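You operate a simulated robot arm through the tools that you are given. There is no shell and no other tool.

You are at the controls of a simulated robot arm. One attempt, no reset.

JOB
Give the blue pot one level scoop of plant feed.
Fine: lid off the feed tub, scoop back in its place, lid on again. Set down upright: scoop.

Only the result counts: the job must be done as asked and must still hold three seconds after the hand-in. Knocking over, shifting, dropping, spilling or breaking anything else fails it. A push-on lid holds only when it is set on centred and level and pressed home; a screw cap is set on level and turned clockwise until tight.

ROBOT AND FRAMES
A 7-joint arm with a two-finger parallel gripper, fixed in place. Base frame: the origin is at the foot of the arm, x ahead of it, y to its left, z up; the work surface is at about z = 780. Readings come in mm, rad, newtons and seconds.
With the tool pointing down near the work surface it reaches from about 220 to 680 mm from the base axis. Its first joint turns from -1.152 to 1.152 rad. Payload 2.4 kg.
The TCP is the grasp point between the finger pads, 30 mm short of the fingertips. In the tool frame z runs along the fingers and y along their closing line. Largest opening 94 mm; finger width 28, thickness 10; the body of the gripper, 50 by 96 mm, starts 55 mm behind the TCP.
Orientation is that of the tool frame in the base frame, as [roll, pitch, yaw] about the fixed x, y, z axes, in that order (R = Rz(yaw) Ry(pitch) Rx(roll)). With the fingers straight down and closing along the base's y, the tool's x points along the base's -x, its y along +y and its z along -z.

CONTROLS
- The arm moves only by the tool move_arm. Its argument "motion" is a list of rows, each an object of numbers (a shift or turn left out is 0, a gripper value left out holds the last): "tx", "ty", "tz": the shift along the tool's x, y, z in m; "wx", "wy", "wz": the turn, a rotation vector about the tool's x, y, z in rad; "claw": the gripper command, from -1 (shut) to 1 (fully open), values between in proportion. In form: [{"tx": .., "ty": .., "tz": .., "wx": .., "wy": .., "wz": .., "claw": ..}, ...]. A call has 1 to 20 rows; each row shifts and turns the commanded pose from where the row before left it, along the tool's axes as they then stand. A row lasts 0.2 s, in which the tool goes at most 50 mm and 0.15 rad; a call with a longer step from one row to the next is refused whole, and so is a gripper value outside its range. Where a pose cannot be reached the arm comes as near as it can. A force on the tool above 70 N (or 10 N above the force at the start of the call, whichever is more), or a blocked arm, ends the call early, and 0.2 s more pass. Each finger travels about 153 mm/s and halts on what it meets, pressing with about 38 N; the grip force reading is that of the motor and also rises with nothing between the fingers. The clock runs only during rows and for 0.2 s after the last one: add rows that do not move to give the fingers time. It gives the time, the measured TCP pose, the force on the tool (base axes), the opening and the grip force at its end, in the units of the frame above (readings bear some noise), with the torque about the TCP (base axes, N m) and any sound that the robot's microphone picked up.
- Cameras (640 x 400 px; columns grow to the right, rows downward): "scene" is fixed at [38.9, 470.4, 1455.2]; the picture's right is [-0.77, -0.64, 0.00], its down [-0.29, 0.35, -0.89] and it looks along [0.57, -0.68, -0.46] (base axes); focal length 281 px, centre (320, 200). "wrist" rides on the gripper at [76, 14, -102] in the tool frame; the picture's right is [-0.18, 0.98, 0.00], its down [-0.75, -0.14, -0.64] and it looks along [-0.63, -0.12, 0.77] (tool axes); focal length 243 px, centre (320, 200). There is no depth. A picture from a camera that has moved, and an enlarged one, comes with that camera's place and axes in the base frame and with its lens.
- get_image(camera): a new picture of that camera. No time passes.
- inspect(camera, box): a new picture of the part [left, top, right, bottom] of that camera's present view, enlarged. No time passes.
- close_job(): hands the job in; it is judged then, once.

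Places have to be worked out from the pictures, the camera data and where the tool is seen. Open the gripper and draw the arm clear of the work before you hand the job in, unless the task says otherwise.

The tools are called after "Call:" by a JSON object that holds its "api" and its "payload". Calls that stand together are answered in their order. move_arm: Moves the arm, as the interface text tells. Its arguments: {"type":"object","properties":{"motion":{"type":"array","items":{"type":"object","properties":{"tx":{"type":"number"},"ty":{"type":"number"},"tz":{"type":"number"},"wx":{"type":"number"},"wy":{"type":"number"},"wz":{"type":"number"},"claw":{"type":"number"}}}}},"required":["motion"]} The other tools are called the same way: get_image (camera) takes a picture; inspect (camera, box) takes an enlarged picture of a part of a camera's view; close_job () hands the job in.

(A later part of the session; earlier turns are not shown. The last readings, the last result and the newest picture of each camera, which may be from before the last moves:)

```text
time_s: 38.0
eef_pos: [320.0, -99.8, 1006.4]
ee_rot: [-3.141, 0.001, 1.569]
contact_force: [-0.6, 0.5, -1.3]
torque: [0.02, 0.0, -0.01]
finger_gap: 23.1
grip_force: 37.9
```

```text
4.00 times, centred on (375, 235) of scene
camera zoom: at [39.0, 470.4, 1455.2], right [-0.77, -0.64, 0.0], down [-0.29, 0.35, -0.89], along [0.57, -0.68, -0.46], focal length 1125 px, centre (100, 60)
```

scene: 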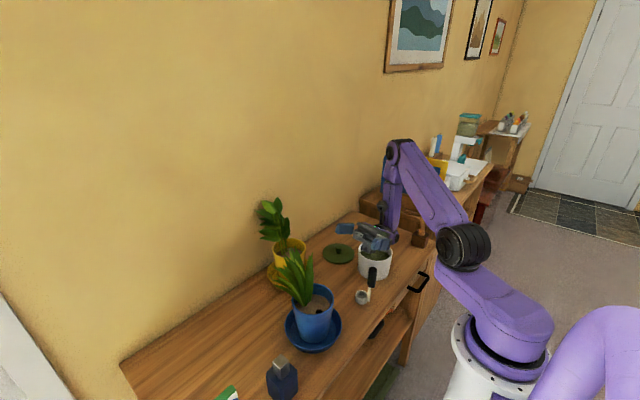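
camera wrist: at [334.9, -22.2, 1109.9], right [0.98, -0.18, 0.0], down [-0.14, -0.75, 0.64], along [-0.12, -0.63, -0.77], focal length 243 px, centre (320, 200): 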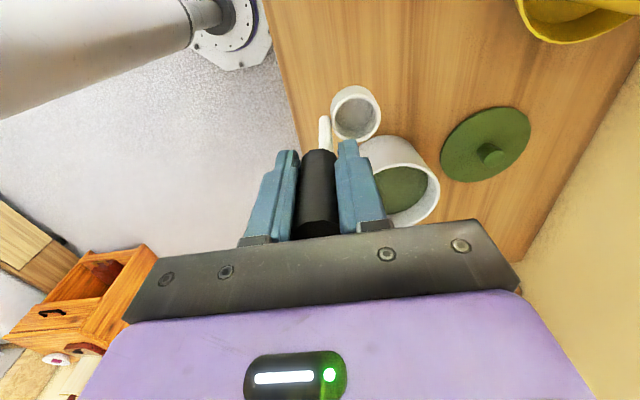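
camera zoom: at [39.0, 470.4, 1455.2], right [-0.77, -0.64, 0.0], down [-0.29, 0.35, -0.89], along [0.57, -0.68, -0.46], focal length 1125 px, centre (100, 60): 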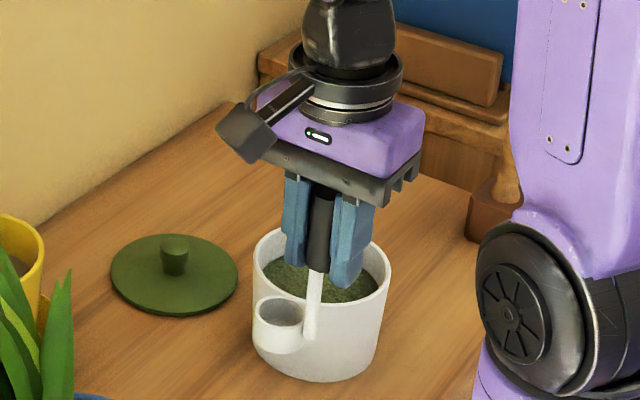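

The scoop is held straight and its cup centre is about [+28,+2] mm from the TCP. I'll move so the cup is over the tub centre, with its bottom at z 905, clear of the rim.

Call:
{"api": "move_arm", "payload": {"motion": [{"ty": 0.007, "tx": -0.0245}, {"ty": 0.007, "tx": -0.0245}, {"ty": 0.008, "tx": -0.0245}, {"ty": 0.007, "tx": -0.0245}, {"ty": 0.007, "tx": -0.0245}, {"ty": 0.008, "tx": -0.0245}, {}, {}]}}

Call:
{"api": "get_image", "payload": {"camera": "wrist"}}

Call:
{"api": "inspect", "payload": {"camera": "scene", "box": [330, 185, 420, 285]}}

```text
time_s: 39.8
eef_pos: [364.8, -247.4, 1007.3]
ee_rot: [-3.141, 0.0, 1.571]
contact_force: [-0.2, -0.4, -1.0]
torque: [-0.01, 0.0, -0.01]
finger_gap: 23.5
grip_force: 38.2
```

```text
taken
camera wrist: at [381.1, -170.6, 1110.0], right [0.98, -0.18, 0.0], down [-0.14, -0.75, 0.64], along [-0.12, -0.63, -0.77], focal length 243 px, centre (320, 200)
```

wrist: 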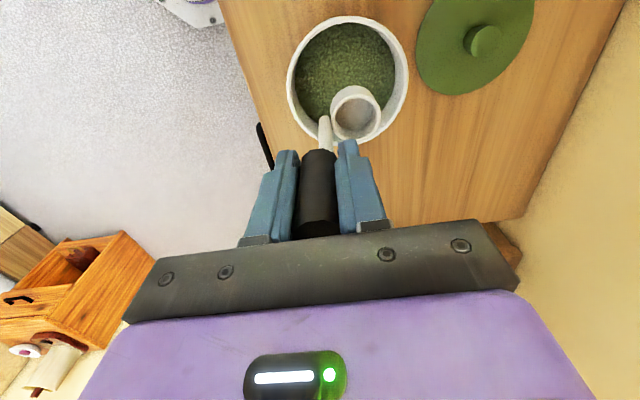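

```text
4.00 times, centred on (375, 235) of scene
camera zoom: at [39.0, 470.4, 1455.2], right [-0.77, -0.64, 0.0], down [-0.29, 0.35, -0.89], along [0.57, -0.68, -0.46], focal length 1125 px, centre (100, 60)
```

zoom: 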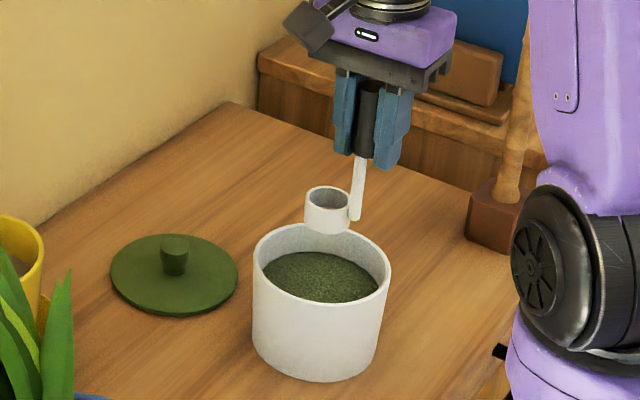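

The cup is centred over the feed. I'll lower it into the tub in stages, first to just above the feed surface.

Call:
{"api": "move_arm", "payload": {"motion": [{"tz": 0.03}, {"tz": 0.03}, {"tz": 0.01}, {"tz": 0.005}, {"tz": 0.005}, {}]}}

Call:
{"api": "inspect", "payload": {"camera": "wrist", "box": [250, 0, 450, 170]}}

Call:
{"api": "inspect", "payload": {"camera": "scene", "box": [340, 205, 410, 285]}}

```text
time_s: 41.2
eef_pos: [369.7, -248.9, 927.8]
ee_rot: [-3.141, -0.001, 1.57]
contact_force: [-0.5, 0.3, -1.1]
torque: [0.02, 0.01, -0.01]
finger_gap: 23.3
grip_force: 37.7
```

```text
2.35 times, centred on (350, 85) of wrist
camera zoom: at [384.3, -171.6, 1029.7], right [0.98, -0.18, 0.0], down [-0.14, -0.75, 0.64], along [-0.12, -0.63, -0.77], focal length 571 px, centre (249, 471)
```

zoom: 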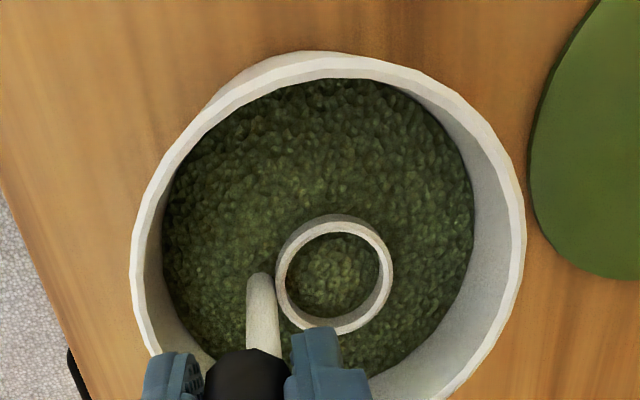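

```text
5.00 times, centred on (375, 245) of scene
camera zoom: at [39.0, 470.4, 1455.2], right [-0.77, -0.64, 0.0], down [-0.29, 0.35, -0.89], along [0.57, -0.68, -0.46], focal length 1406 px, centre (45, -25)
```

zoom: 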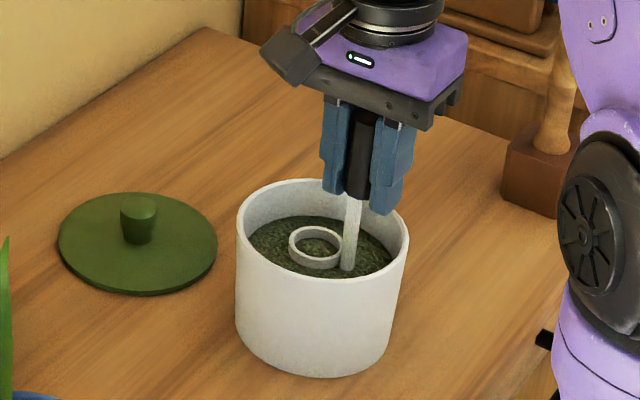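

The cup is going into the feed with no resistance. I'll push it down until the rim is about 8–10 mm below the surface.

Call:
{"api": "move_arm", "payload": {"motion": [{"tz": 0.005}, {"tz": 0.005}, {"tz": 0.005}, {"tz": 0.005}, {}, {}]}}

Call:
{"api": "inspect", "payload": {"camera": "wrist", "box": [250, 0, 450, 170]}}

Call:
{"api": "inspect", "payload": {"camera": "scene", "box": [340, 205, 410, 285]}}

```text
time_s: 42.6
eef_pos: [368.9, -249.4, 908.0]
ee_rot: [3.141, -0.001, 1.571]
contact_force: [-0.7, 1.1, -1.8]
torque: [0.01, 0.05, 0.0]
finger_gap: 23.3
grip_force: 37.6
```

```text
2.35 times, centred on (350, 85) of wrist
camera zoom: at [383.8, -171.7, 1010.3], right [0.98, -0.18, 0.0], down [-0.14, -0.75, 0.64], along [-0.12, -0.63, -0.77], focal length 571 px, centre (249, 471)
```

zoom: 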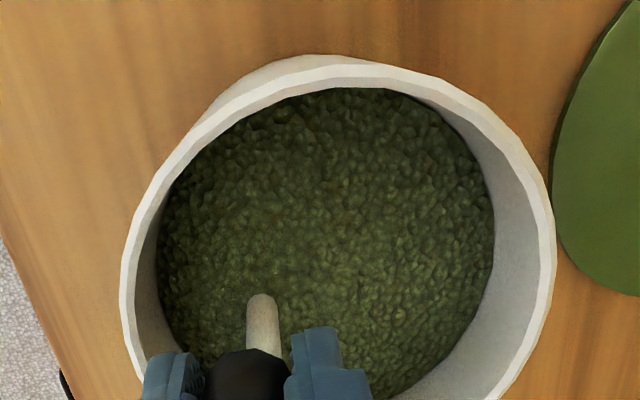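

```text
5.00 times, centred on (375, 245) of scene
camera zoom: at [39.0, 470.4, 1455.2], right [-0.77, -0.64, 0.0], down [-0.29, 0.35, -0.89], along [0.57, -0.68, -0.46], focal length 1406 px, centre (45, -25)
```

zoom: 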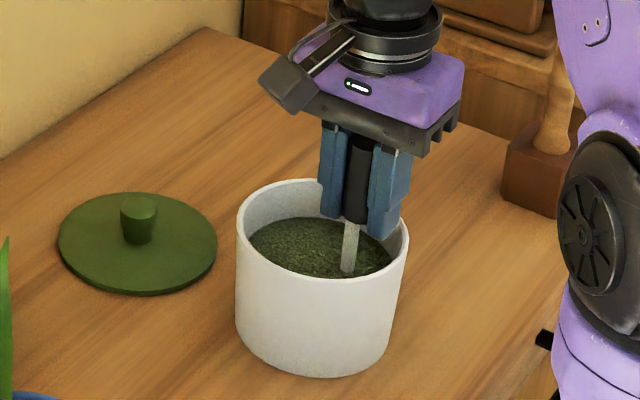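

The cup is fully under the feed. I'll lift it straight up, slowly, and look at the fill.

Call:
{"api": "move_arm", "payload": {"motion": [{}, {"tz": -0.004}, {"tz": -0.006}, {"tz": -0.008}, {"tz": -0.01}, {"tz": -0.01}, {"tz": -0.01}, {}, {}]}}

Call:
{"api": "inspect", "payload": {"camera": "wrist", "box": [250, 0, 450, 170]}}

Call:
{"api": "inspect", "payload": {"camera": "scene", "box": [340, 205, 410, 285]}}

```text
time_s: 44.6
eef_pos: [369.0, -248.2, 956.4]
ee_rot: [-3.141, -0.001, 1.57]
contact_force: [-0.5, 0.2, -1.7]
torque: [0.0, 0.05, 0.02]
finger_gap: 23.2
grip_force: 38.0
```

```text
2.35 times, centred on (350, 85) of wrist
camera zoom: at [384.2, -170.3, 1057.8], right [0.98, -0.18, 0.0], down [-0.14, -0.75, 0.64], along [-0.12, -0.63, -0.77], focal length 571 px, centre (249, 471)
```

zoom: 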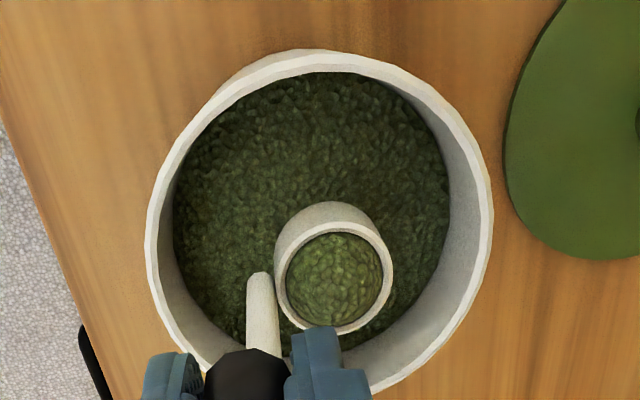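

```text
5.00 times, centred on (375, 245) of scene
camera zoom: at [39.0, 470.4, 1455.2], right [-0.77, -0.64, 0.0], down [-0.29, 0.35, -0.89], along [0.57, -0.68, -0.46], focal length 1406 px, centre (45, -25)
```

zoom: 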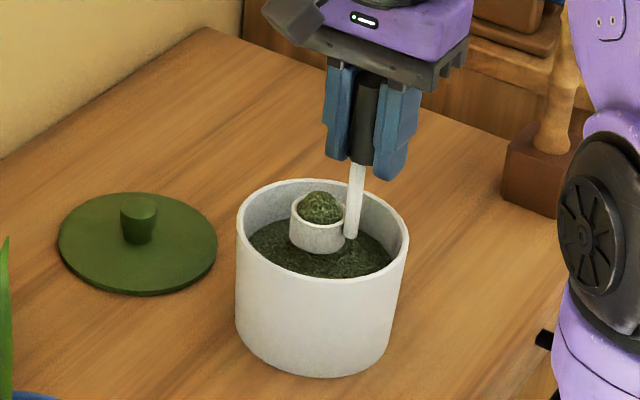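

The scoop came up heaped and needs levelling over the tub. I'll lower it just inside the tub rim and shake it gently sideways so the heap falls back into the feed.

Call:
{"api": "move_arm", "payload": {"motion": [{"tz": 0.009}, {"tx": 0.01}, {"tx": -0.02}, {"tx": 0.02}, {"tx": -0.02}, {"tx": 0.02}, {"tx": -0.02}, {"tx": 0.01}, {}, {}]}}

Call:
{"api": "inspect", "payload": {"camera": "wrist", "box": [250, 0, 450, 170]}}

Call:
{"api": "inspect", "payload": {"camera": "scene", "box": [340, 205, 410, 285]}}

```text
time_s: 46.8
eef_pos: [367.0, -247.8, 945.4]
ee_rot: [3.141, 0.001, 1.57]
contact_force: [-0.8, -0.4, -0.8]
torque: [0.02, -0.02, 0.02]
finger_gap: 23.1
grip_force: 37.9
```

```text
2.35 times, centred on (350, 85) of wrist
camera zoom: at [382.1, -171.2, 1047.7], right [0.98, -0.18, 0.0], down [-0.14, -0.75, 0.64], along [-0.12, -0.63, -0.77], focal length 571 px, centre (249, 471)
```

zoom: 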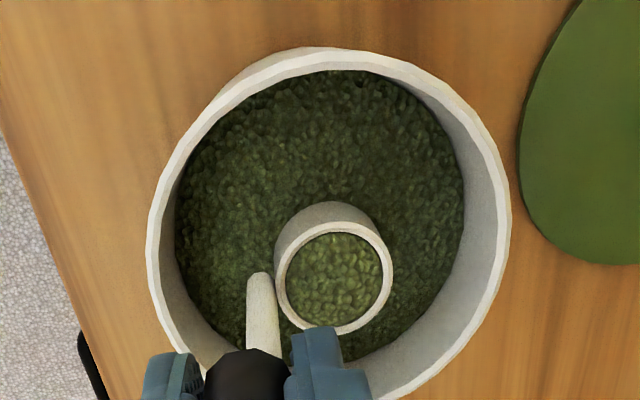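

```text
5.00 times, centred on (375, 245) of scene
camera zoom: at [39.0, 470.4, 1455.2], right [-0.77, -0.64, 0.0], down [-0.29, 0.35, -0.89], along [0.57, -0.68, -0.46], focal length 1406 px, centre (45, -25)
```

zoom: 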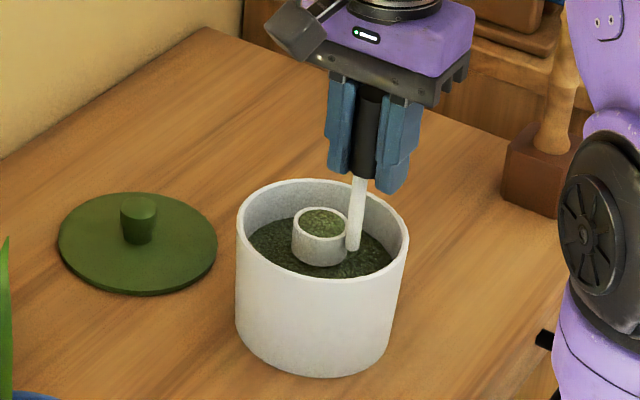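

The shake appears to have levelled it. I'll zoom in to confirm.

Call:
{"api": "inspect", "payload": {"camera": "wrist", "box": [320, 75, 380, 125]}}

Call:
{"api": "inspect", "payload": {"camera": "scene", "box": [365, 235, 395, 265]}}

```text
8.00 times, centred on (350, 100) of wrist
camera zoom: at [382.1, -171.2, 1047.7], right [0.98, -0.18, 0.0], down [-0.14, -0.75, 0.64], along [-0.12, -0.63, -0.77], focal length 1941 px, centre (80, 1000)
```

zoom: 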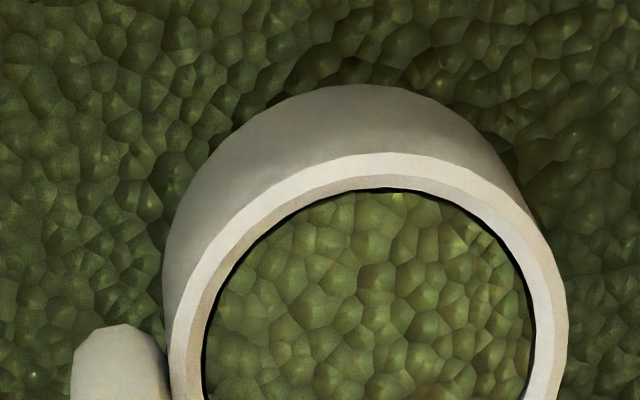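

```text
13.33 times, centred on (380, 250) of scene
camera zoom: at [39.0, 470.4, 1455.2], right [-0.77, -0.64, 0.0], down [-0.29, 0.35, -0.89], along [0.57, -0.68, -0.46], focal length 3750 px, centre (-480, -467)
```

zoom: 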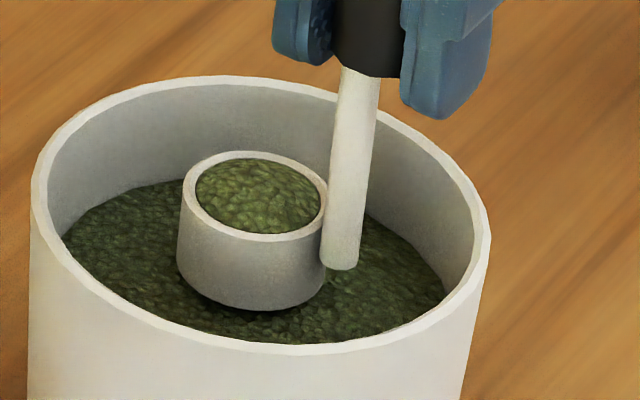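

The scoop is now level with the cup rim. I'll raise it gently with soft ramps to keep the fill intact.

Call:
{"api": "move_arm", "payload": {"motion": [{"tz": -0.004}, {"tz": -0.008}, {"tz": -0.012}, {"tz": -0.014}, {"tz": -0.014}, {"tz": -0.014}, {"tz": -0.012}, {"tz": -0.008}, {"tz": -0.004}, {}]}}

Call:
{"api": "inspect", "payload": {"camera": "wrist", "box": [250, 0, 450, 170]}}

Call:
{"api": "inspect", "payload": {"camera": "scene", "box": [340, 185, 420, 275]}}

```text
time_s: 49.0
eef_pos: [368.2, -248.7, 1038.0]
ee_rot: [3.141, 0.0, 1.571]
contact_force: [0.2, -0.3, -0.9]
torque: [0.02, 0.04, 0.02]
finger_gap: 23.7
grip_force: 38.3
```

```text
2.35 times, centred on (350, 85) of wrist
camera zoom: at [384.0, -171.6, 1139.4], right [0.98, -0.18, 0.0], down [-0.14, -0.75, 0.64], along [-0.12, -0.63, -0.77], focal length 571 px, centre (249, 471)
```

zoom: 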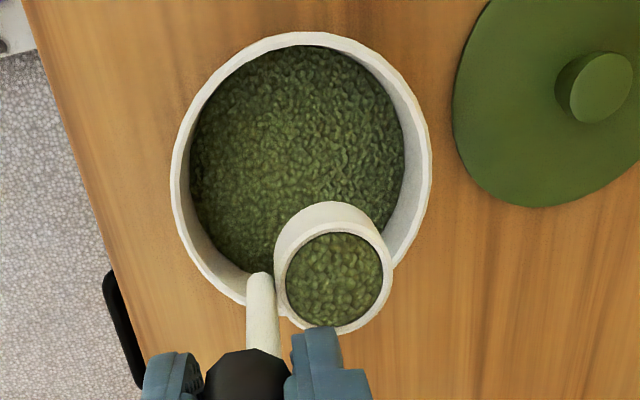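

```text
4.44 times, centred on (380, 230) of scene
camera zoom: at [39.0, 470.4, 1455.2], right [-0.77, -0.64, 0.0], down [-0.29, 0.35, -0.89], along [0.57, -0.68, -0.46], focal length 1250 px, centre (53, 67)
```

zoom: 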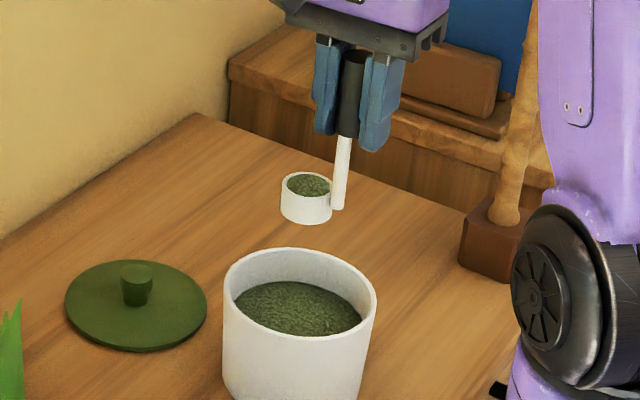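

The level is holding. I'll carry it smoothly towards the blue pot, stopping about 50 mm short to re-measure.

Call:
{"api": "move_arm", "payload": {"motion": [{"tx": 0.004}, {"tx": 0.008, "ty": -0.0015}, {"tx": 0.012, "ty": -0.0025}, {"tx": 0.016, "ty": -0.003}, {"tx": 0.018, "ty": -0.003}, {"tx": 0.02, "ty": -0.003}, {"tx": 0.02, "ty": -0.003}, {"tx": 0.02, "ty": -0.003}, {"tx": 0.02, "ty": -0.003}, {"tx": 0.02, "ty": -0.002}, {"tx": 0.02, "ty": -0.001}, {"tx": 0.02}, {"tx": 0.02}, {"tx": 0.02}, {"tx": 0.018}, {"tx": 0.016}, {"tx": 0.012}, {"tx": 0.008}, {"tx": 0.004}, {}]}}

Call:
{"api": "get_image", "payload": {"camera": "wrist"}}

Call:
{"api": "get_image", "payload": {"camera": "scene"}}

Call:
{"api": "inspect", "payload": {"camera": "scene", "box": [240, 190, 380, 360]}}

```text
time_s: 53.2
eef_pos: [342.6, 49.6, 1037.6]
ee_rot: [3.14, 0.0, 1.572]
contact_force: [-0.2, 0.2, -0.8]
torque: [-0.01, 0.02, 0.02]
finger_gap: 23.3
grip_force: 38.0
```

```text
taken
camera wrist: at [356.8, 125.8, 1139.4], right [0.98, -0.18, 0.0], down [-0.14, -0.75, 0.64], along [-0.12, -0.63, -0.77], focal length 243 px, centre (320, 200)
```

wrist: 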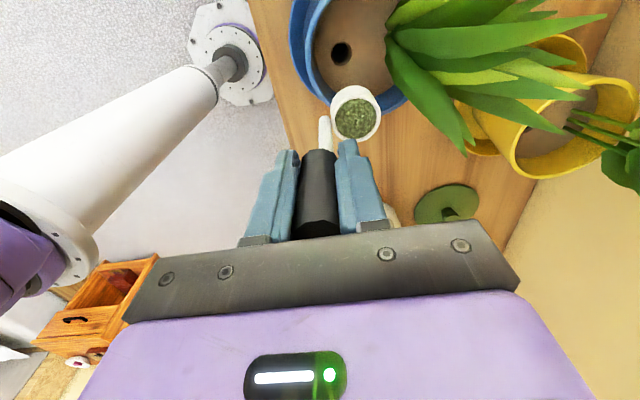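

```text
taken
```

scene: 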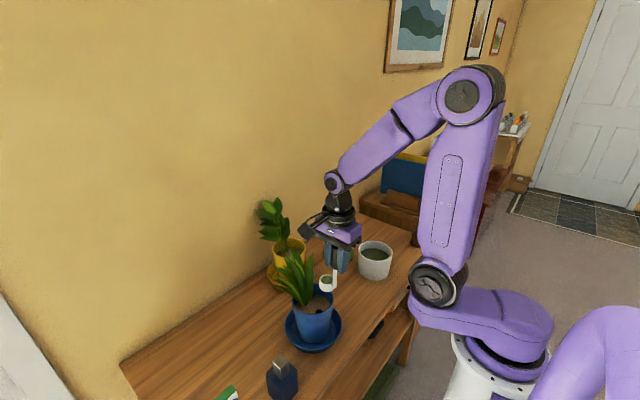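

```text
2.35 times, centred on (310, 275) of scene
camera zoom: at [39.0, 470.5, 1455.2], right [-0.77, -0.64, 0.0], down [-0.29, 0.35, -0.89], along [0.57, -0.68, -0.46], focal length 662 px, centre (344, 24)
```

zoom: 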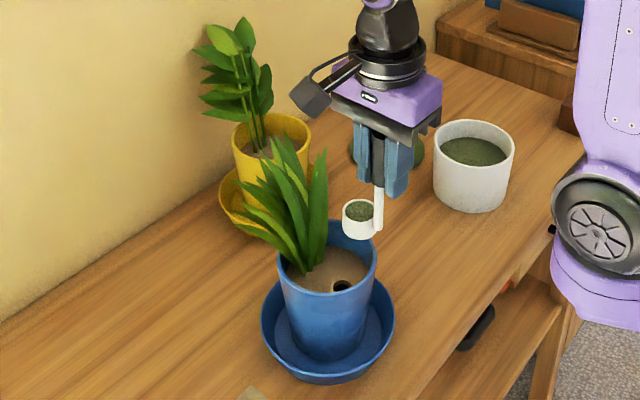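

The hole in the soil measures at [369.5,83], the free soil spans x from 342 to 404, and the leaves start at x of about 404. I'll move the cup over the free side of the pot and yaw the tool 20° so the wrist stays clear of the tub while pouring.

Call:
{"api": "move_arm", "payload": {"motion": [{"tx": 0.004}, {"tx": 0.008}, {"tx": 0.012}, {"tx": 0.012}, {"tx": 0.008, "ty": 0.001}, {"tx": 0.0045}, {}, {"wz": 0.03}, {"wz": 0.05}, {"wz": 0.06}, {"wz": 0.07}, {"wz": 0.06}, {"wz": 0.05}, {"wz": 0.03}, {}]}}

Call:
{"api": "get_image", "payload": {"camera": "wrist"}}

Call:
{"api": "inspect", "payload": {"camera": "scene", "box": [240, 190, 380, 360]}}

```text
time_s: 56.4
eef_pos: [343.5, 96.1, 1036.7]
ee_rot: [3.141, -0.001, 1.22]
contact_force: [0.4, -1.2, -1.7]
torque: [0.01, 0.01, 0.03]
finger_gap: 23.7
grip_force: 38.0
```

```text
taken
camera wrist: at [383.5, 163.3, 1138.7], right [0.86, -0.51, 0.0], down [-0.39, -0.66, 0.64], along [-0.33, -0.55, -0.77], focal length 243 px, centre (320, 200)
```

wrist: 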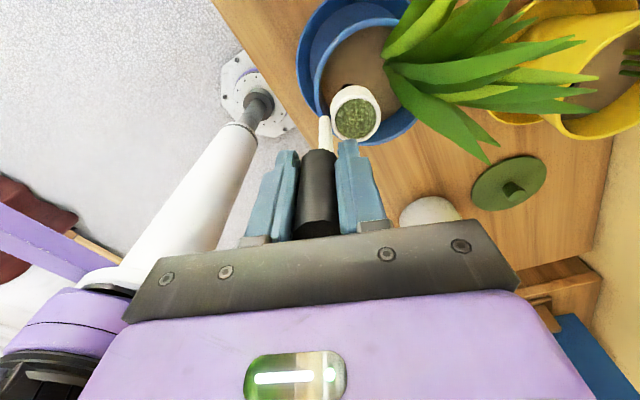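

```text
2.35 times, centred on (310, 275) of scene
camera zoom: at [39.0, 470.4, 1455.2], right [-0.77, -0.64, 0.0], down [-0.29, 0.35, -0.89], along [0.57, -0.68, -0.46], focal length 662 px, centre (344, 24)
```

zoom: 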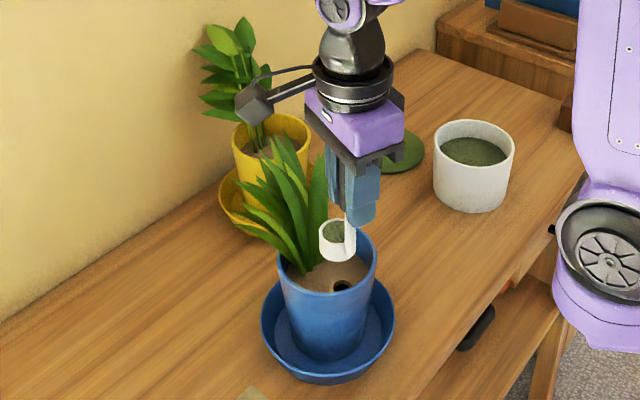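

The cup is positioned over the free soil. I'll start tilting, moving along with the turn so the cup lip stays over the pot.

Call:
{"api": "move_arm", "payload": {"motion": [{"wy": 0.05, "tx": -0.004}, {"wy": 0.1, "tx": -0.008, "tz": -0.0003}, {"wy": 0.1, "tx": -0.008, "tz": -0.0003}, {"wy": 0.1, "tx": -0.008, "tz": -0.0003}, {"wy": 0.05, "tx": -0.004}, {}]}}

Call:
{"api": "get_image", "payload": {"camera": "wrist"}}

Call:
{"api": "inspect", "payload": {"camera": "scene", "box": [240, 190, 380, 360]}}

```text
time_s: 57.8
eef_pos: [332.5, 66.5, 1033.0]
ee_rot: [-3.141, -0.403, 1.223]
contact_force: [0.4, -0.5, -1.0]
torque: [-0.03, 0.02, -0.01]
finger_gap: 23.5
grip_force: 38.0
```

```text
taken
camera wrist: at [356.6, 90.9, 1156.6], right [0.87, -0.5, -0.07], down [-0.46, -0.84, 0.3], along [-0.21, -0.22, -0.95], focal length 243 px, centre (320, 200)
```

wrist: 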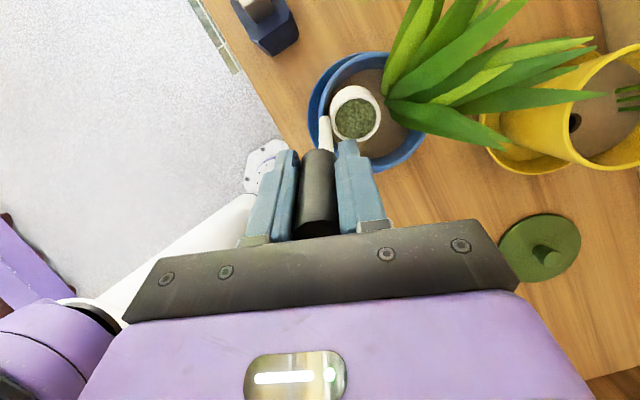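

```text
2.35 times, centred on (310, 275) of scene
camera zoom: at [39.0, 470.4, 1455.2], right [-0.77, -0.64, 0.0], down [-0.29, 0.35, -0.89], along [0.57, -0.68, -0.46], focal length 662 px, centre (344, 24)
```

zoom: 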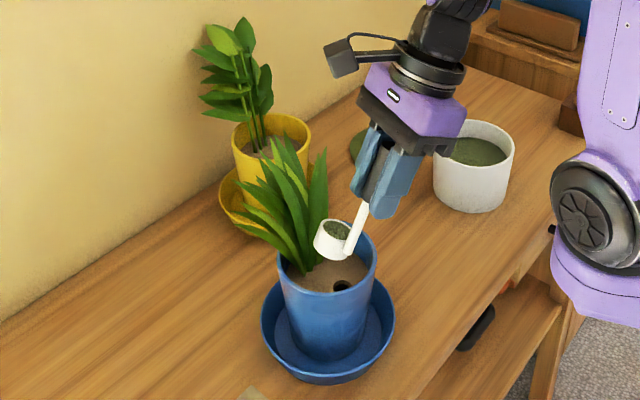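

The compensation works: the lip stays near [367,80,957] and nothing has poured yet. I'll continue the tilt.

Call:
{"api": "move_arm", "payload": {"motion": [{"wy": 0.1, "tx": -0.008, "tz": -0.0003}, {"wy": 0.1, "tx": -0.008, "tz": -0.0003}, {"wy": 0.1, "tx": -0.008, "tz": -0.0003}, {"wy": 0.1, "tx": -0.008, "tz": -0.0003}, {}]}}

Call:
{"api": "get_image", "payload": {"camera": "wrist"}}

Call:
{"api": "inspect", "payload": {"camera": "scene", "box": [240, 190, 380, 360]}}

```text
time_s: 59.0
eef_pos: [324.6, 41.2, 1014.6]
ee_rot: [3.141, -0.801, 1.224]
contact_force: [0.2, -0.7, -1.0]
torque: [-0.04, 0.07, -0.01]
finger_gap: 23.5
grip_force: 38.1
```

```text
taken
camera wrist: at [330.6, 17.9, 1141.7], right [0.88, -0.46, -0.13], down [-0.47, -0.88, -0.09], along [-0.07, 0.15, -0.99], focal length 243 px, centre (320, 200)
```

wrist: 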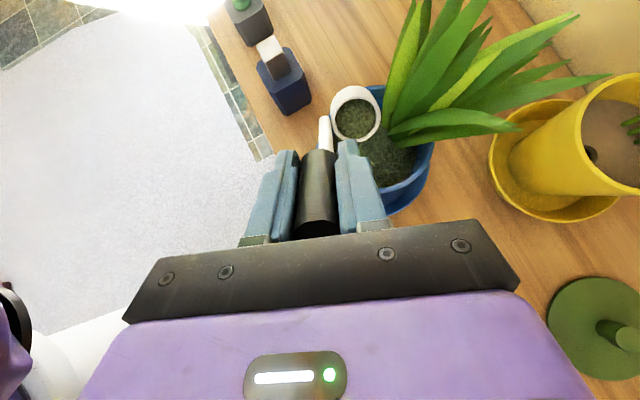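

```text
2.35 times, centred on (310, 275) of scene
camera zoom: at [39.0, 470.4, 1455.2], right [-0.77, -0.64, 0.0], down [-0.29, 0.35, -0.89], along [0.57, -0.68, -0.46], focal length 662 px, centre (344, 24)
```

zoom: 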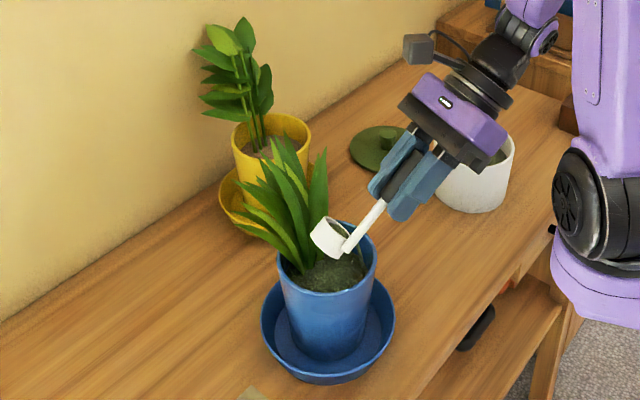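

The feed is landing on the soil inside the pot. I'll keep tilting to empty the cup.

Call:
{"api": "move_arm", "payload": {"motion": [{"wy": 0.1, "tx": -0.008, "tz": -0.0003}, {"wy": 0.1, "tx": -0.008, "tz": -0.0003}, {"wy": 0.1, "tx": -0.008, "tz": -0.0003}, {"wy": 0.1, "tx": -0.008, "tz": -0.0003}, {}]}}

Call:
{"api": "get_image", "payload": {"camera": "wrist"}}

Call:
{"api": "inspect", "payload": {"camera": "scene", "box": [240, 190, 380, 360]}}

Call:
{"api": "inspect", "payload": {"camera": "wrist", "box": [290, 60, 450, 230]}}

```text
time_s: 60.2
eef_pos: [316.1, 21.8, 991.1]
ee_rot: [3.142, -1.201, 1.224]
contact_force: [0.2, 0.4, -1.1]
torque: [-0.01, 0.11, 0.03]
finger_gap: 23.5
grip_force: 39.0
```

```text
taken
camera wrist: at [307.2, -45.8, 1099.3], right [0.9, -0.4, -0.17], down [-0.43, -0.77, -0.47], along [0.06, 0.5, -0.87], focal length 243 px, centre (320, 200)
```

wrist: 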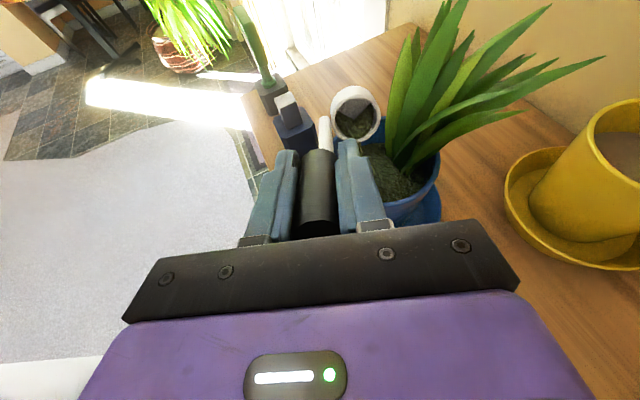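

```text
2.35 times, centred on (310, 275) of scene
camera zoom: at [39.0, 470.4, 1455.2], right [-0.77, -0.64, 0.0], down [-0.29, 0.35, -0.89], along [0.57, -0.68, -0.46], focal length 662 px, centre (344, 24)
```

zoom: 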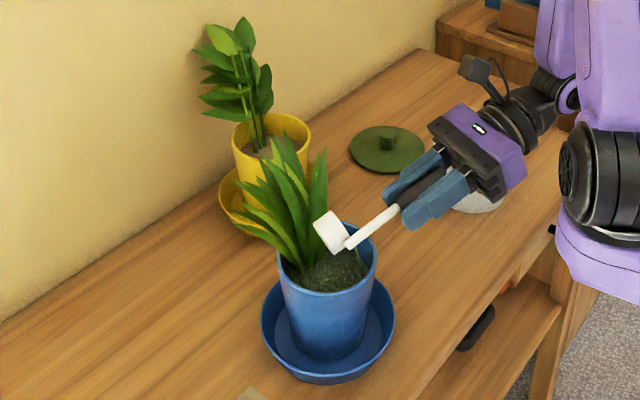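

```text
2.35 times, centred on (370, 145) of wrist
camera zoom: at [307.2, -45.8, 1099.3], right [0.9, -0.4, -0.17], down [-0.43, -0.77, -0.47], along [0.06, 0.5, -0.87], focal length 571 px, centre (202, 329)
```

zoom: 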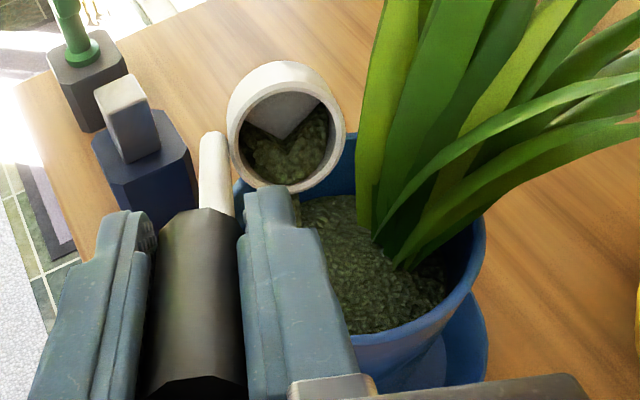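

Feed is collecting in the pot and about half is still in the cup. I'll continue to about 1.6 rad.

Call:
{"api": "move_arm", "payload": {"motion": [{"wy": 0.1, "tx": -0.008, "tz": -0.0003}, {"wy": 0.1, "tx": -0.008, "tz": -0.0003}, {"wy": 0.1, "tx": -0.008, "tz": -0.0003}, {"wy": 0.1, "tx": -0.008, "tz": -0.0003}, {}]}}

Call:
{"api": "inspect", "payload": {"camera": "wrist", "box": [290, 60, 450, 230]}}

Call:
{"api": "get_image", "payload": {"camera": "scene"}}

Call:
{"api": "inspect", "payload": {"camera": "scene", "box": [240, 190, 380, 360]}}

```text
time_s: 61.4
eef_pos: [312.9, 14.1, 959.2]
ee_rot: [0.016, -1.542, -1.936]
contact_force: [0.7, 0.0, -1.4]
torque: [-0.06, 0.01, 0.02]
finger_gap: 22.8
grip_force: 38.2
```

```text
2.35 times, centred on (370, 145) of wrist
camera zoom: at [291.3, -87.6, 1033.7], right [0.93, -0.33, -0.18], down [-0.34, -0.53, -0.77], along [0.16, 0.78, -0.61], focal length 571 px, centre (202, 329)
```

zoom: 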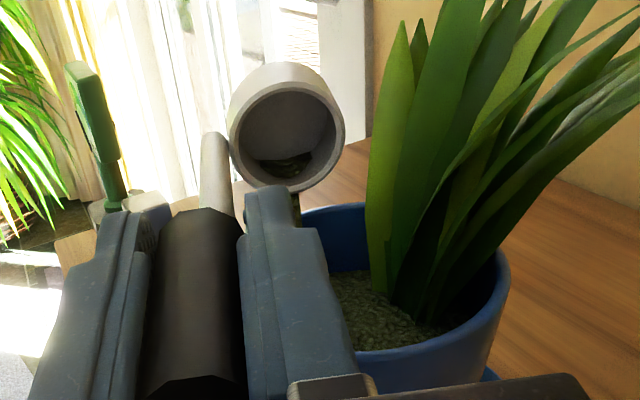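

```text
taken
```

scene: 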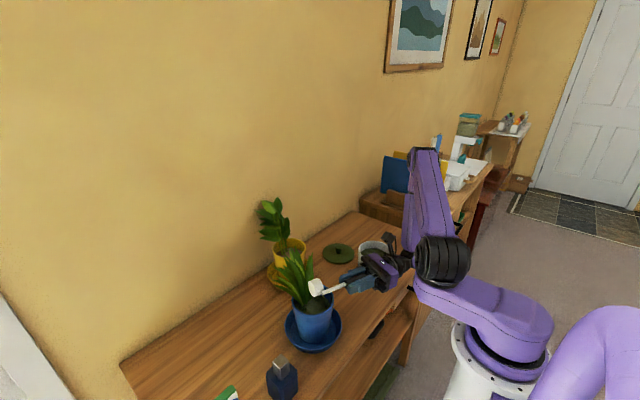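

```text
2.35 times, centred on (310, 275) of scene
camera zoom: at [39.0, 470.4, 1455.2], right [-0.77, -0.64, 0.0], down [-0.29, 0.35, -0.89], along [0.57, -0.68, -0.46], focal length 662 px, centre (344, 24)
```

zoom: 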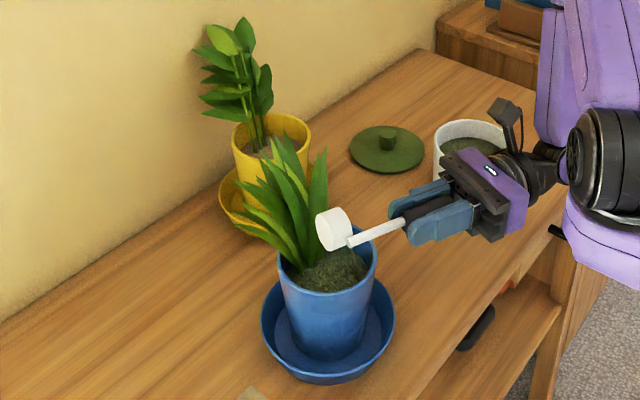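

Only a small wedge remains. I'll tilt a little further while watching the arm's reach.

Call:
{"api": "move_arm", "payload": {"motion": [{"wy": 0.1, "tx": -0.008, "tz": -0.0003}, {"wy": 0.1, "tx": -0.008, "tz": -0.0003}, {}, {}]}}

Call:
{"api": "inspect", "payload": {"camera": "wrist", "box": [290, 60, 450, 230]}}

Call:
{"api": "inspect", "payload": {"camera": "scene", "box": [260, 140, 480, 340]}}

```text
time_s: 62.4
eef_pos: [313.6, 15.8, 945.0]
ee_rot: [0.003, -1.34, -1.921]
contact_force: [-0.5, -0.1, -1.3]
torque: [-0.08, 0.05, -0.01]
finger_gap: 23.2
grip_force: 37.9
```

```text
2.35 times, centred on (370, 145) of wrist
camera zoom: at [288.4, -98.7, 995.9], right [0.94, -0.3, -0.18], down [-0.29, -0.38, -0.88], along [0.19, 0.88, -0.44], focal length 571 px, centre (202, 329)
```

zoom: 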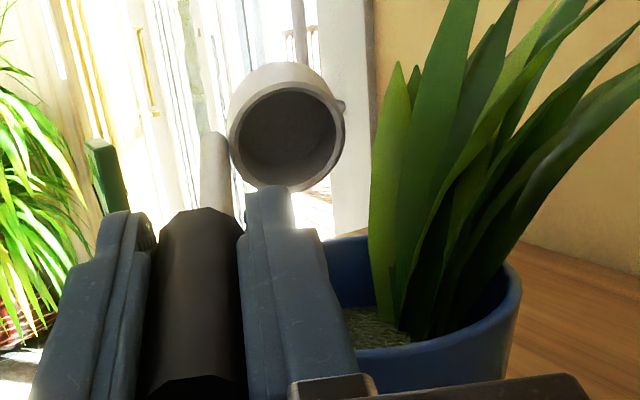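

```text
2.00 times, centred on (370, 240) of scene
camera zoom: at [39.0, 470.4, 1455.2], right [-0.77, -0.64, 0.0], down [-0.29, 0.35, -0.89], along [0.57, -0.68, -0.46], focal length 562 px, centre (220, 120)
```

zoom: 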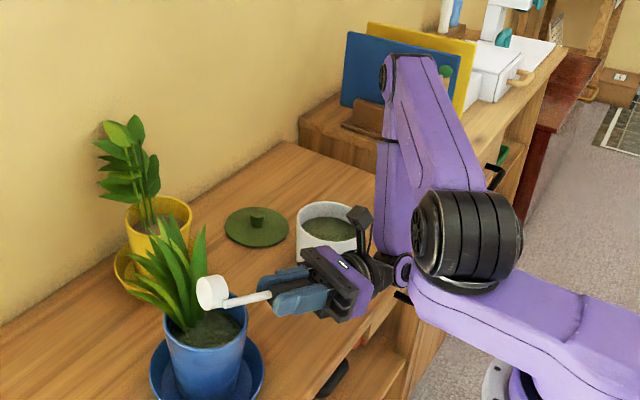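

The cup is empty and all the feed is in the pot. I'll retrace the tilt back to upright over the pot.

Call:
{"api": "move_arm", "payload": {"motion": [{"wy": -0.1, "tx": 0.0079, "tz": 0.0011}, {"wy": -0.1, "tx": 0.0079, "tz": 0.0011}, {"wy": -0.1, "tx": 0.0079, "tz": 0.0011}, {"wy": -0.1, "tx": 0.0079, "tz": 0.0011}, {"wy": -0.1, "tx": 0.0079, "tz": 0.0011}, {"wy": -0.1, "tx": 0.0079, "tz": 0.0011}, {"wy": -0.1, "tx": 0.0079, "tz": 0.0011}, {"wy": -0.1, "tx": 0.0079, "tz": 0.0011}, {"wy": -0.1, "tx": 0.0079, "tz": 0.0011}, {"wy": -0.1, "tx": 0.0079, "tz": 0.0011}, {"wy": -0.1, "tx": 0.0079, "tz": 0.0011}, {"wy": -0.1, "tx": 0.0079, "tz": 0.0011}, {"wy": -0.1, "tx": 0.0079, "tz": 0.0011}, {"wy": -0.1, "tx": 0.0079, "tz": 0.0011}, {"wy": -0.1, "tx": 0.0079, "tz": 0.0011}, {"wy": -0.1, "tx": 0.0079, "tz": 0.0011}, {"wy": -0.1, "tx": 0.0079, "tz": 0.0011}, {"wy": -0.1, "tx": 0.0079, "tz": 0.0011}, {}, {}]}}

Call:
{"api": "get_image", "payload": {"camera": "wrist"}}

Call:
{"api": "inspect", "payload": {"camera": "scene", "box": [240, 190, 380, 360]}}

```text
time_s: 66.6
eef_pos: [344.7, 95.0, 1036.0]
ee_rot: [3.141, 0.0, 1.222]
contact_force: [0.0, 0.1, -0.9]
torque: [0.01, 0.03, -0.01]
finger_gap: 23.6
grip_force: 37.9
```

```text
taken
camera wrist: at [384.8, 162.6, 1138.1], right [0.86, -0.51, 0.0], down [-0.39, -0.66, 0.64], along [-0.33, -0.55, -0.77], focal length 243 px, centre (320, 200)
```

wrist: 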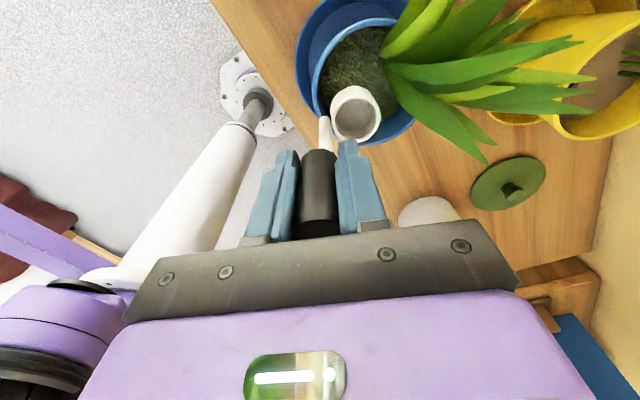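

```text
2.35 times, centred on (310, 275) of scene
camera zoom: at [39.0, 470.5, 1455.2], right [-0.77, -0.64, 0.0], down [-0.29, 0.35, -0.89], along [0.57, -0.68, -0.46], focal length 662 px, centre (344, 24)
```

zoom: 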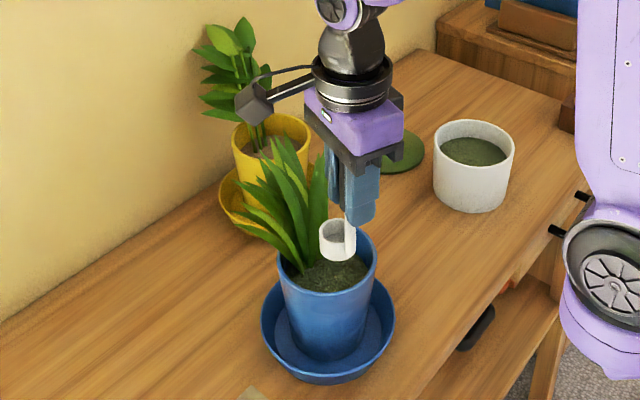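

The scoop is upright and empty. I'll undo the 20° yaw and go back above the scoop's home spot.

Call:
{"api": "move_arm", "payload": {"motion": [{"wz": -0.07}, {"wz": -0.07}, {"wz": -0.07}, {"wz": -0.07}, {"wz": -0.07}, {"tx": -0.015}, {"tx": -0.025, "ty": -0.003}, {"tx": -0.03, "ty": -0.004}, {"tx": -0.03, "ty": -0.004}, {"tx": -0.03, "ty": -0.004}, {"tx": -0.03, "ty": -0.003}, {"tx": -0.025, "ty": -0.003}, {"tx": -0.01}, {"tz": 0.02}, {"tz": 0.03}, {"tz": 0.03}, {"tz": 0.03}, {}, {}]}}

Call:
{"api": "get_image", "payload": {"camera": "wrist"}}

Call:
{"api": "inspect", "payload": {"camera": "scene", "box": [330, 225, 410, 315]}}

```text
time_s: 70.6
eef_pos: [321.5, -99.6, 925.7]
ee_rot: [3.14, 0.002, 1.571]
contact_force: [1.5, -0.3, -0.9]
torque: [0.01, -0.01, -0.04]
finger_gap: 23.1
grip_force: 38.1
```

```text
taken
camera wrist: at [336.6, -22.1, 1027.8], right [0.98, -0.18, 0.0], down [-0.14, -0.75, 0.64], along [-0.12, -0.63, -0.77], focal length 243 px, centre (320, 200)
```

wrist: 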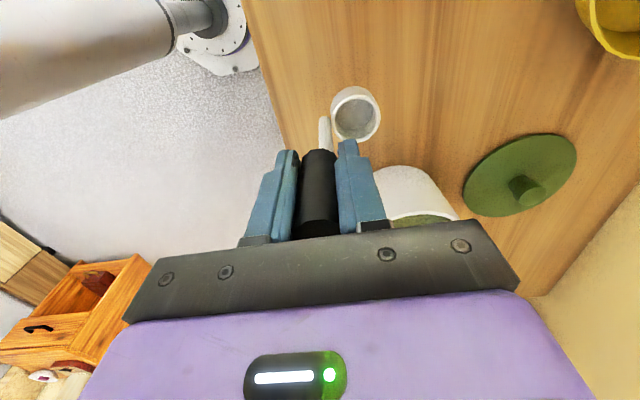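

```text
4.44 times, centred on (370, 270) of scene
camera zoom: at [39.0, 470.4, 1455.2], right [-0.77, -0.64, 0.0], down [-0.29, 0.35, -0.89], along [0.57, -0.68, -0.46], focal length 1250 px, centre (98, -111)
```

zoom: 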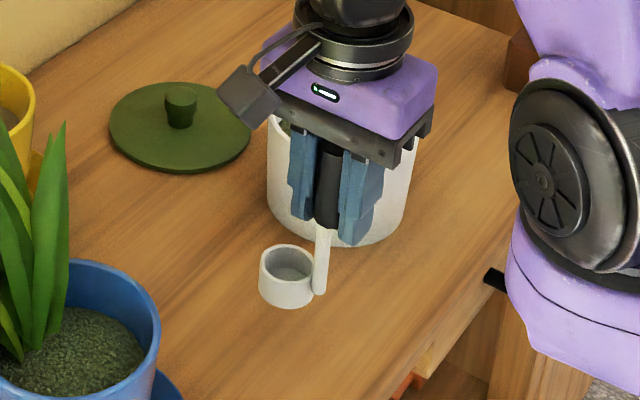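

I'm above the home spot. I'll lower to a few millimetres above the table and compare with the home picture.

Call:
{"api": "move_arm", "payload": {"motion": [{"tz": 0.02}, {"tz": 0.015}, {"tz": 0.004}, {}, {}]}}

Call:
{"api": "get_image", "payload": {"camera": "wrist"}}

Call:
{"api": "inspect", "payload": {"camera": "scene", "box": [330, 225, 410, 315]}}

```text
time_s: 71.8
eef_pos: [320.7, -98.5, 886.3]
ee_rot: [3.141, -0.001, 1.571]
contact_force: [-0.1, -0.3, -0.5]
torque: [-0.01, 0.05, 0.0]
finger_gap: 23.4
grip_force: 38.3
```

```text
taken
camera wrist: at [336.9, -22.1, 989.0], right [0.98, -0.18, 0.0], down [-0.14, -0.75, 0.64], along [-0.12, -0.63, -0.77], focal length 243 px, centre (320, 200)
```

wrist: 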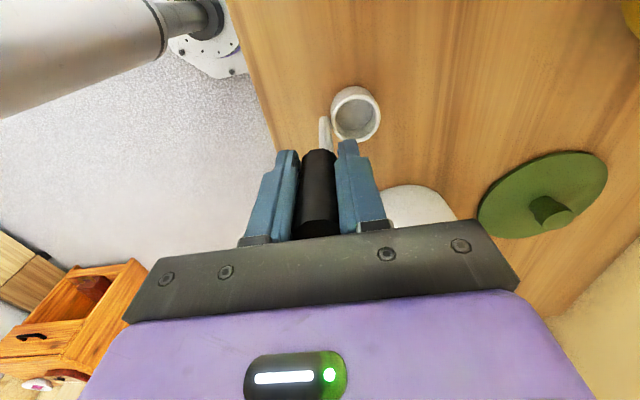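

```text
4.44 times, centred on (370, 270) of scene
camera zoom: at [39.0, 470.4, 1455.2], right [-0.77, -0.64, 0.0], down [-0.29, 0.35, -0.89], along [0.57, -0.68, -0.46], focal length 1250 px, centre (98, -111)
```

zoom: 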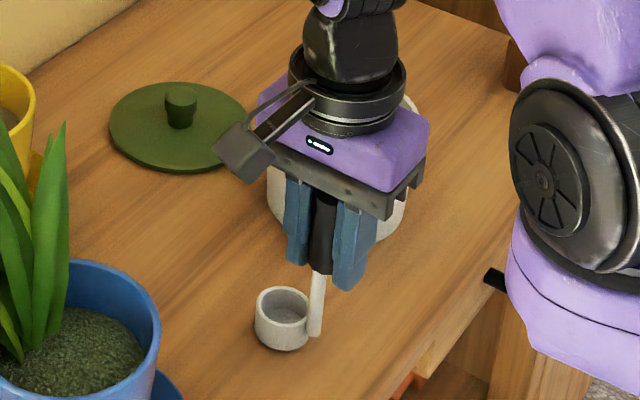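

It needs about +1 mm in x and -1 mm in y to match home. I'll correct that and lower slowly until it touches down.

Call:
{"api": "move_arm", "payload": {"motion": [{"ty": 0.001, "tx": -0.0008, "tz": 0.002}, {"tz": 0.001}, {}]}}

Call:
{"api": "move_arm", "payload": {"motion": [{"tz": 0.001}, {}]}}

Call:
{"api": "inspect", "payload": {"camera": "scene", "box": [330, 225, 410, 315]}}

```text
time_s: 72.6
eef_pos: [323.7, -99.8, 882.6]
ee_rot: [3.141, 0.001, 1.571]
contact_force: [-0.3, 0.2, -1.0]
torque: [-0.01, 0.01, -0.02]
finger_gap: 23.3
grip_force: 38.2
```

```text
time_s: 73.2
eef_pos: [322.1, -99.0, 882.4]
ee_rot: [3.14, 0.001, 1.572]
contact_force: [0.6, 5.6, 29.1]
torque: [0.44, -0.51, 0.07]
finger_gap: 23.3
grip_force: 38.4
```

```text
4.44 times, centred on (370, 270) of scene
camera zoom: at [38.7, 470.7, 1455.1], right [-0.77, -0.64, 0.0], down [-0.29, 0.35, -0.89], along [0.57, -0.68, -0.46], focal length 1250 px, centre (98, -111)
```

zoom: 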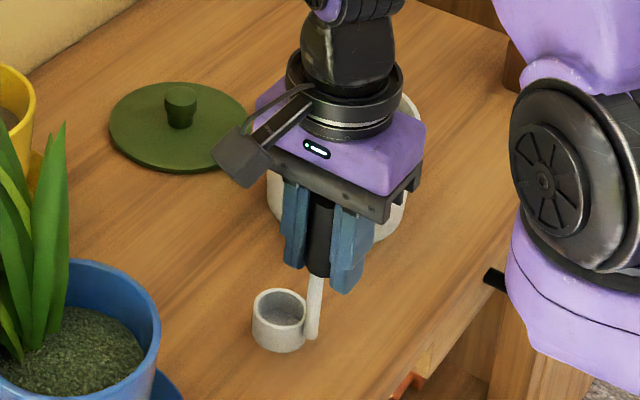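

It touched down at 29 N with the cup where it was before. I'll ease off slightly, open slowly and rise straight up.

Call:
{"api": "move_arm", "payload": {"motion": [{"tz": -0.0007}, {}, {"claw": -0.45}, {"claw": -0.3}, {"claw": 0.2}, {"claw": 0.6}, {}]}}

Call:
{"api": "get_image", "payload": {"camera": "wrist"}}

Call:
{"api": "inspect", "payload": {"camera": "scene", "box": [330, 225, 410, 315]}}

```text
time_s: 74.8
eef_pos: [324.3, -100.1, 883.7]
ee_rot: [3.142, 0.0, 1.57]
contact_force: [0.3, -0.6, 0.5]
torque: [-0.02, -0.04, 0.0]
finger_gap: 75.3
grip_force: 0.1
```

```text
taken
camera wrist: at [339.0, -22.0, 985.6], right [0.98, -0.18, 0.0], down [-0.14, -0.75, 0.64], along [-0.12, -0.63, -0.77], focal length 243 px, centre (320, 200)
```

wrist: 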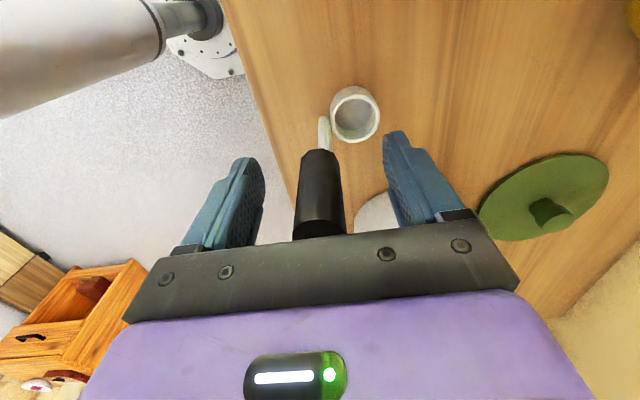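

```text
4.44 times, centred on (370, 270) of scene
camera zoom: at [38.9, 470.4, 1455.2], right [-0.77, -0.64, 0.0], down [-0.29, 0.35, -0.89], along [0.57, -0.68, -0.46], focal length 1250 px, centre (98, -111)
```

zoom: 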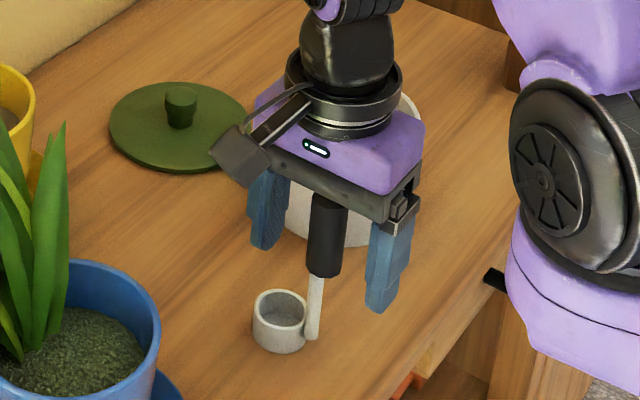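

The scoop stands upright in its place. I'll rise clear, turn the tool back to the original yaw, and go above the lid.

Call:
{"api": "move_arm", "payload": {"motion": [{"tz": -0.02}, {"tz": -0.04}, {"tz": -0.045}, {"claw": 0.0}, {"wz": -0.15}, {"wz": -0.15}, {"wz": -0.15}, {"wz": -0.15}, {"wz": -0.15}, {"wz": -0.15}, {"wz": -0.15}, {"wz": -0.15}, {"wz": -0.15}, {"wz": -0.15}, {"wz": -0.071}, {}, {}]}}

Call:
{"api": "inspect", "payload": {"camera": "scene", "box": [330, 225, 410, 315]}}

```text
time_s: 78.4
eef_pos: [323.5, -101.1, 986.9]
ee_rot: [3.14, 0.001, -3.14]
contact_force: [-0.1, 0.1, 0.0]
torque: [0.0, 0.0, -0.01]
finger_gap: 47.0
grip_force: 0.0
```

```text
4.44 times, centred on (370, 270) of scene
camera zoom: at [38.9, 470.4, 1455.2], right [-0.77, -0.64, 0.0], down [-0.29, 0.35, -0.89], along [0.57, -0.68, -0.46], focal length 1250 px, centre (98, -111)
```

zoom: 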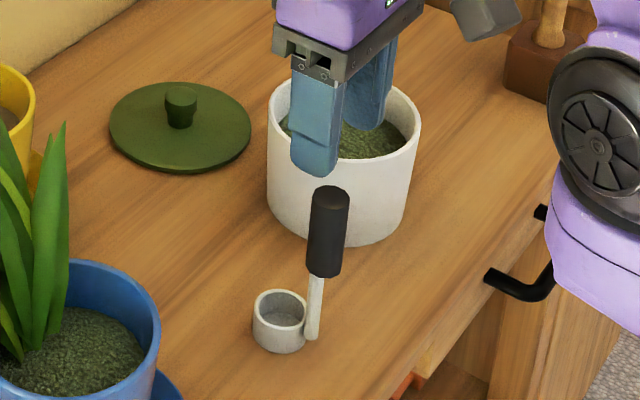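

The scoop is standing fine. I'll move above the lid and check alignment from the wrist camera.

Call:
{"api": "move_arm", "payload": {"motion": [{"tx": -0.036, "ty": -0.0223}, {"tx": -0.036, "ty": -0.0223}, {"tx": -0.036, "ty": -0.0223}, {"tx": -0.036, "ty": -0.0223}, {"tx": -0.036, "ty": -0.0223}, {"tx": -0.0365, "ty": -0.0223, "claw": 0.3}, {}, {}]}}

Call:
{"api": "get_image", "payload": {"camera": "wrist"}}

Call:
{"api": "inspect", "payload": {"camera": "wrist", "box": [240, 0, 400, 160]}}

```text
time_s: 80.2
eef_pos: [541.1, -235.2, 990.8]
ee_rot: [3.142, 0.0, -3.141]
contact_force: [0.5, 0.5, 0.1]
torque: [0.0, 0.02, 0.03]
finger_gap: 60.7
grip_force: 0.1
```

```text
taken
camera wrist: at [466.1, -219.9, 1092.2], right [0.18, 0.98, 0.0], down [0.75, -0.14, 0.64], along [0.63, -0.12, -0.77], focal length 243 px, centre (320, 200)
```

wrist: 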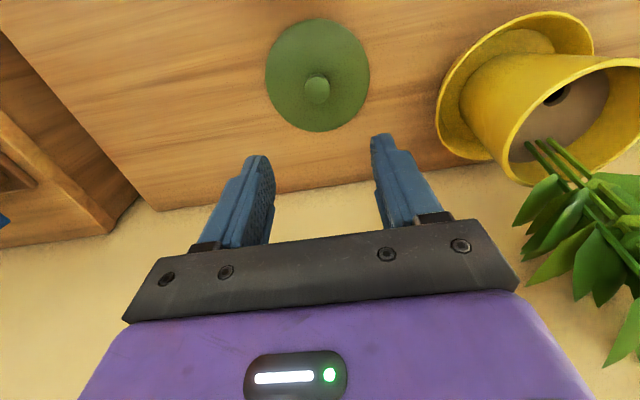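

```text
2.50 times, centred on (320, 80) of wrist
camera zoom: at [466.1, -219.9, 1092.2], right [0.18, 0.98, 0.0], down [0.75, -0.14, 0.64], along [0.63, -0.12, -0.77], focal length 606 px, centre (320, 500)
```

zoom: 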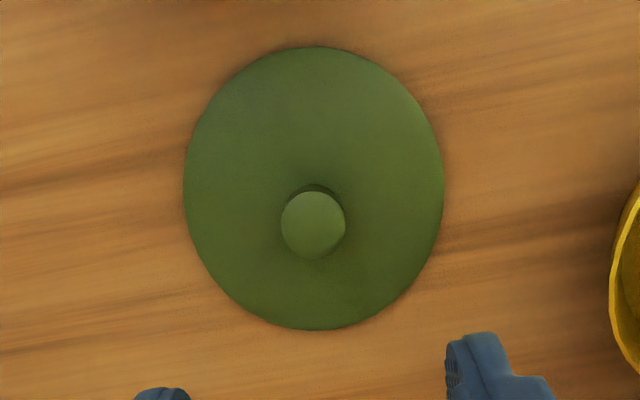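

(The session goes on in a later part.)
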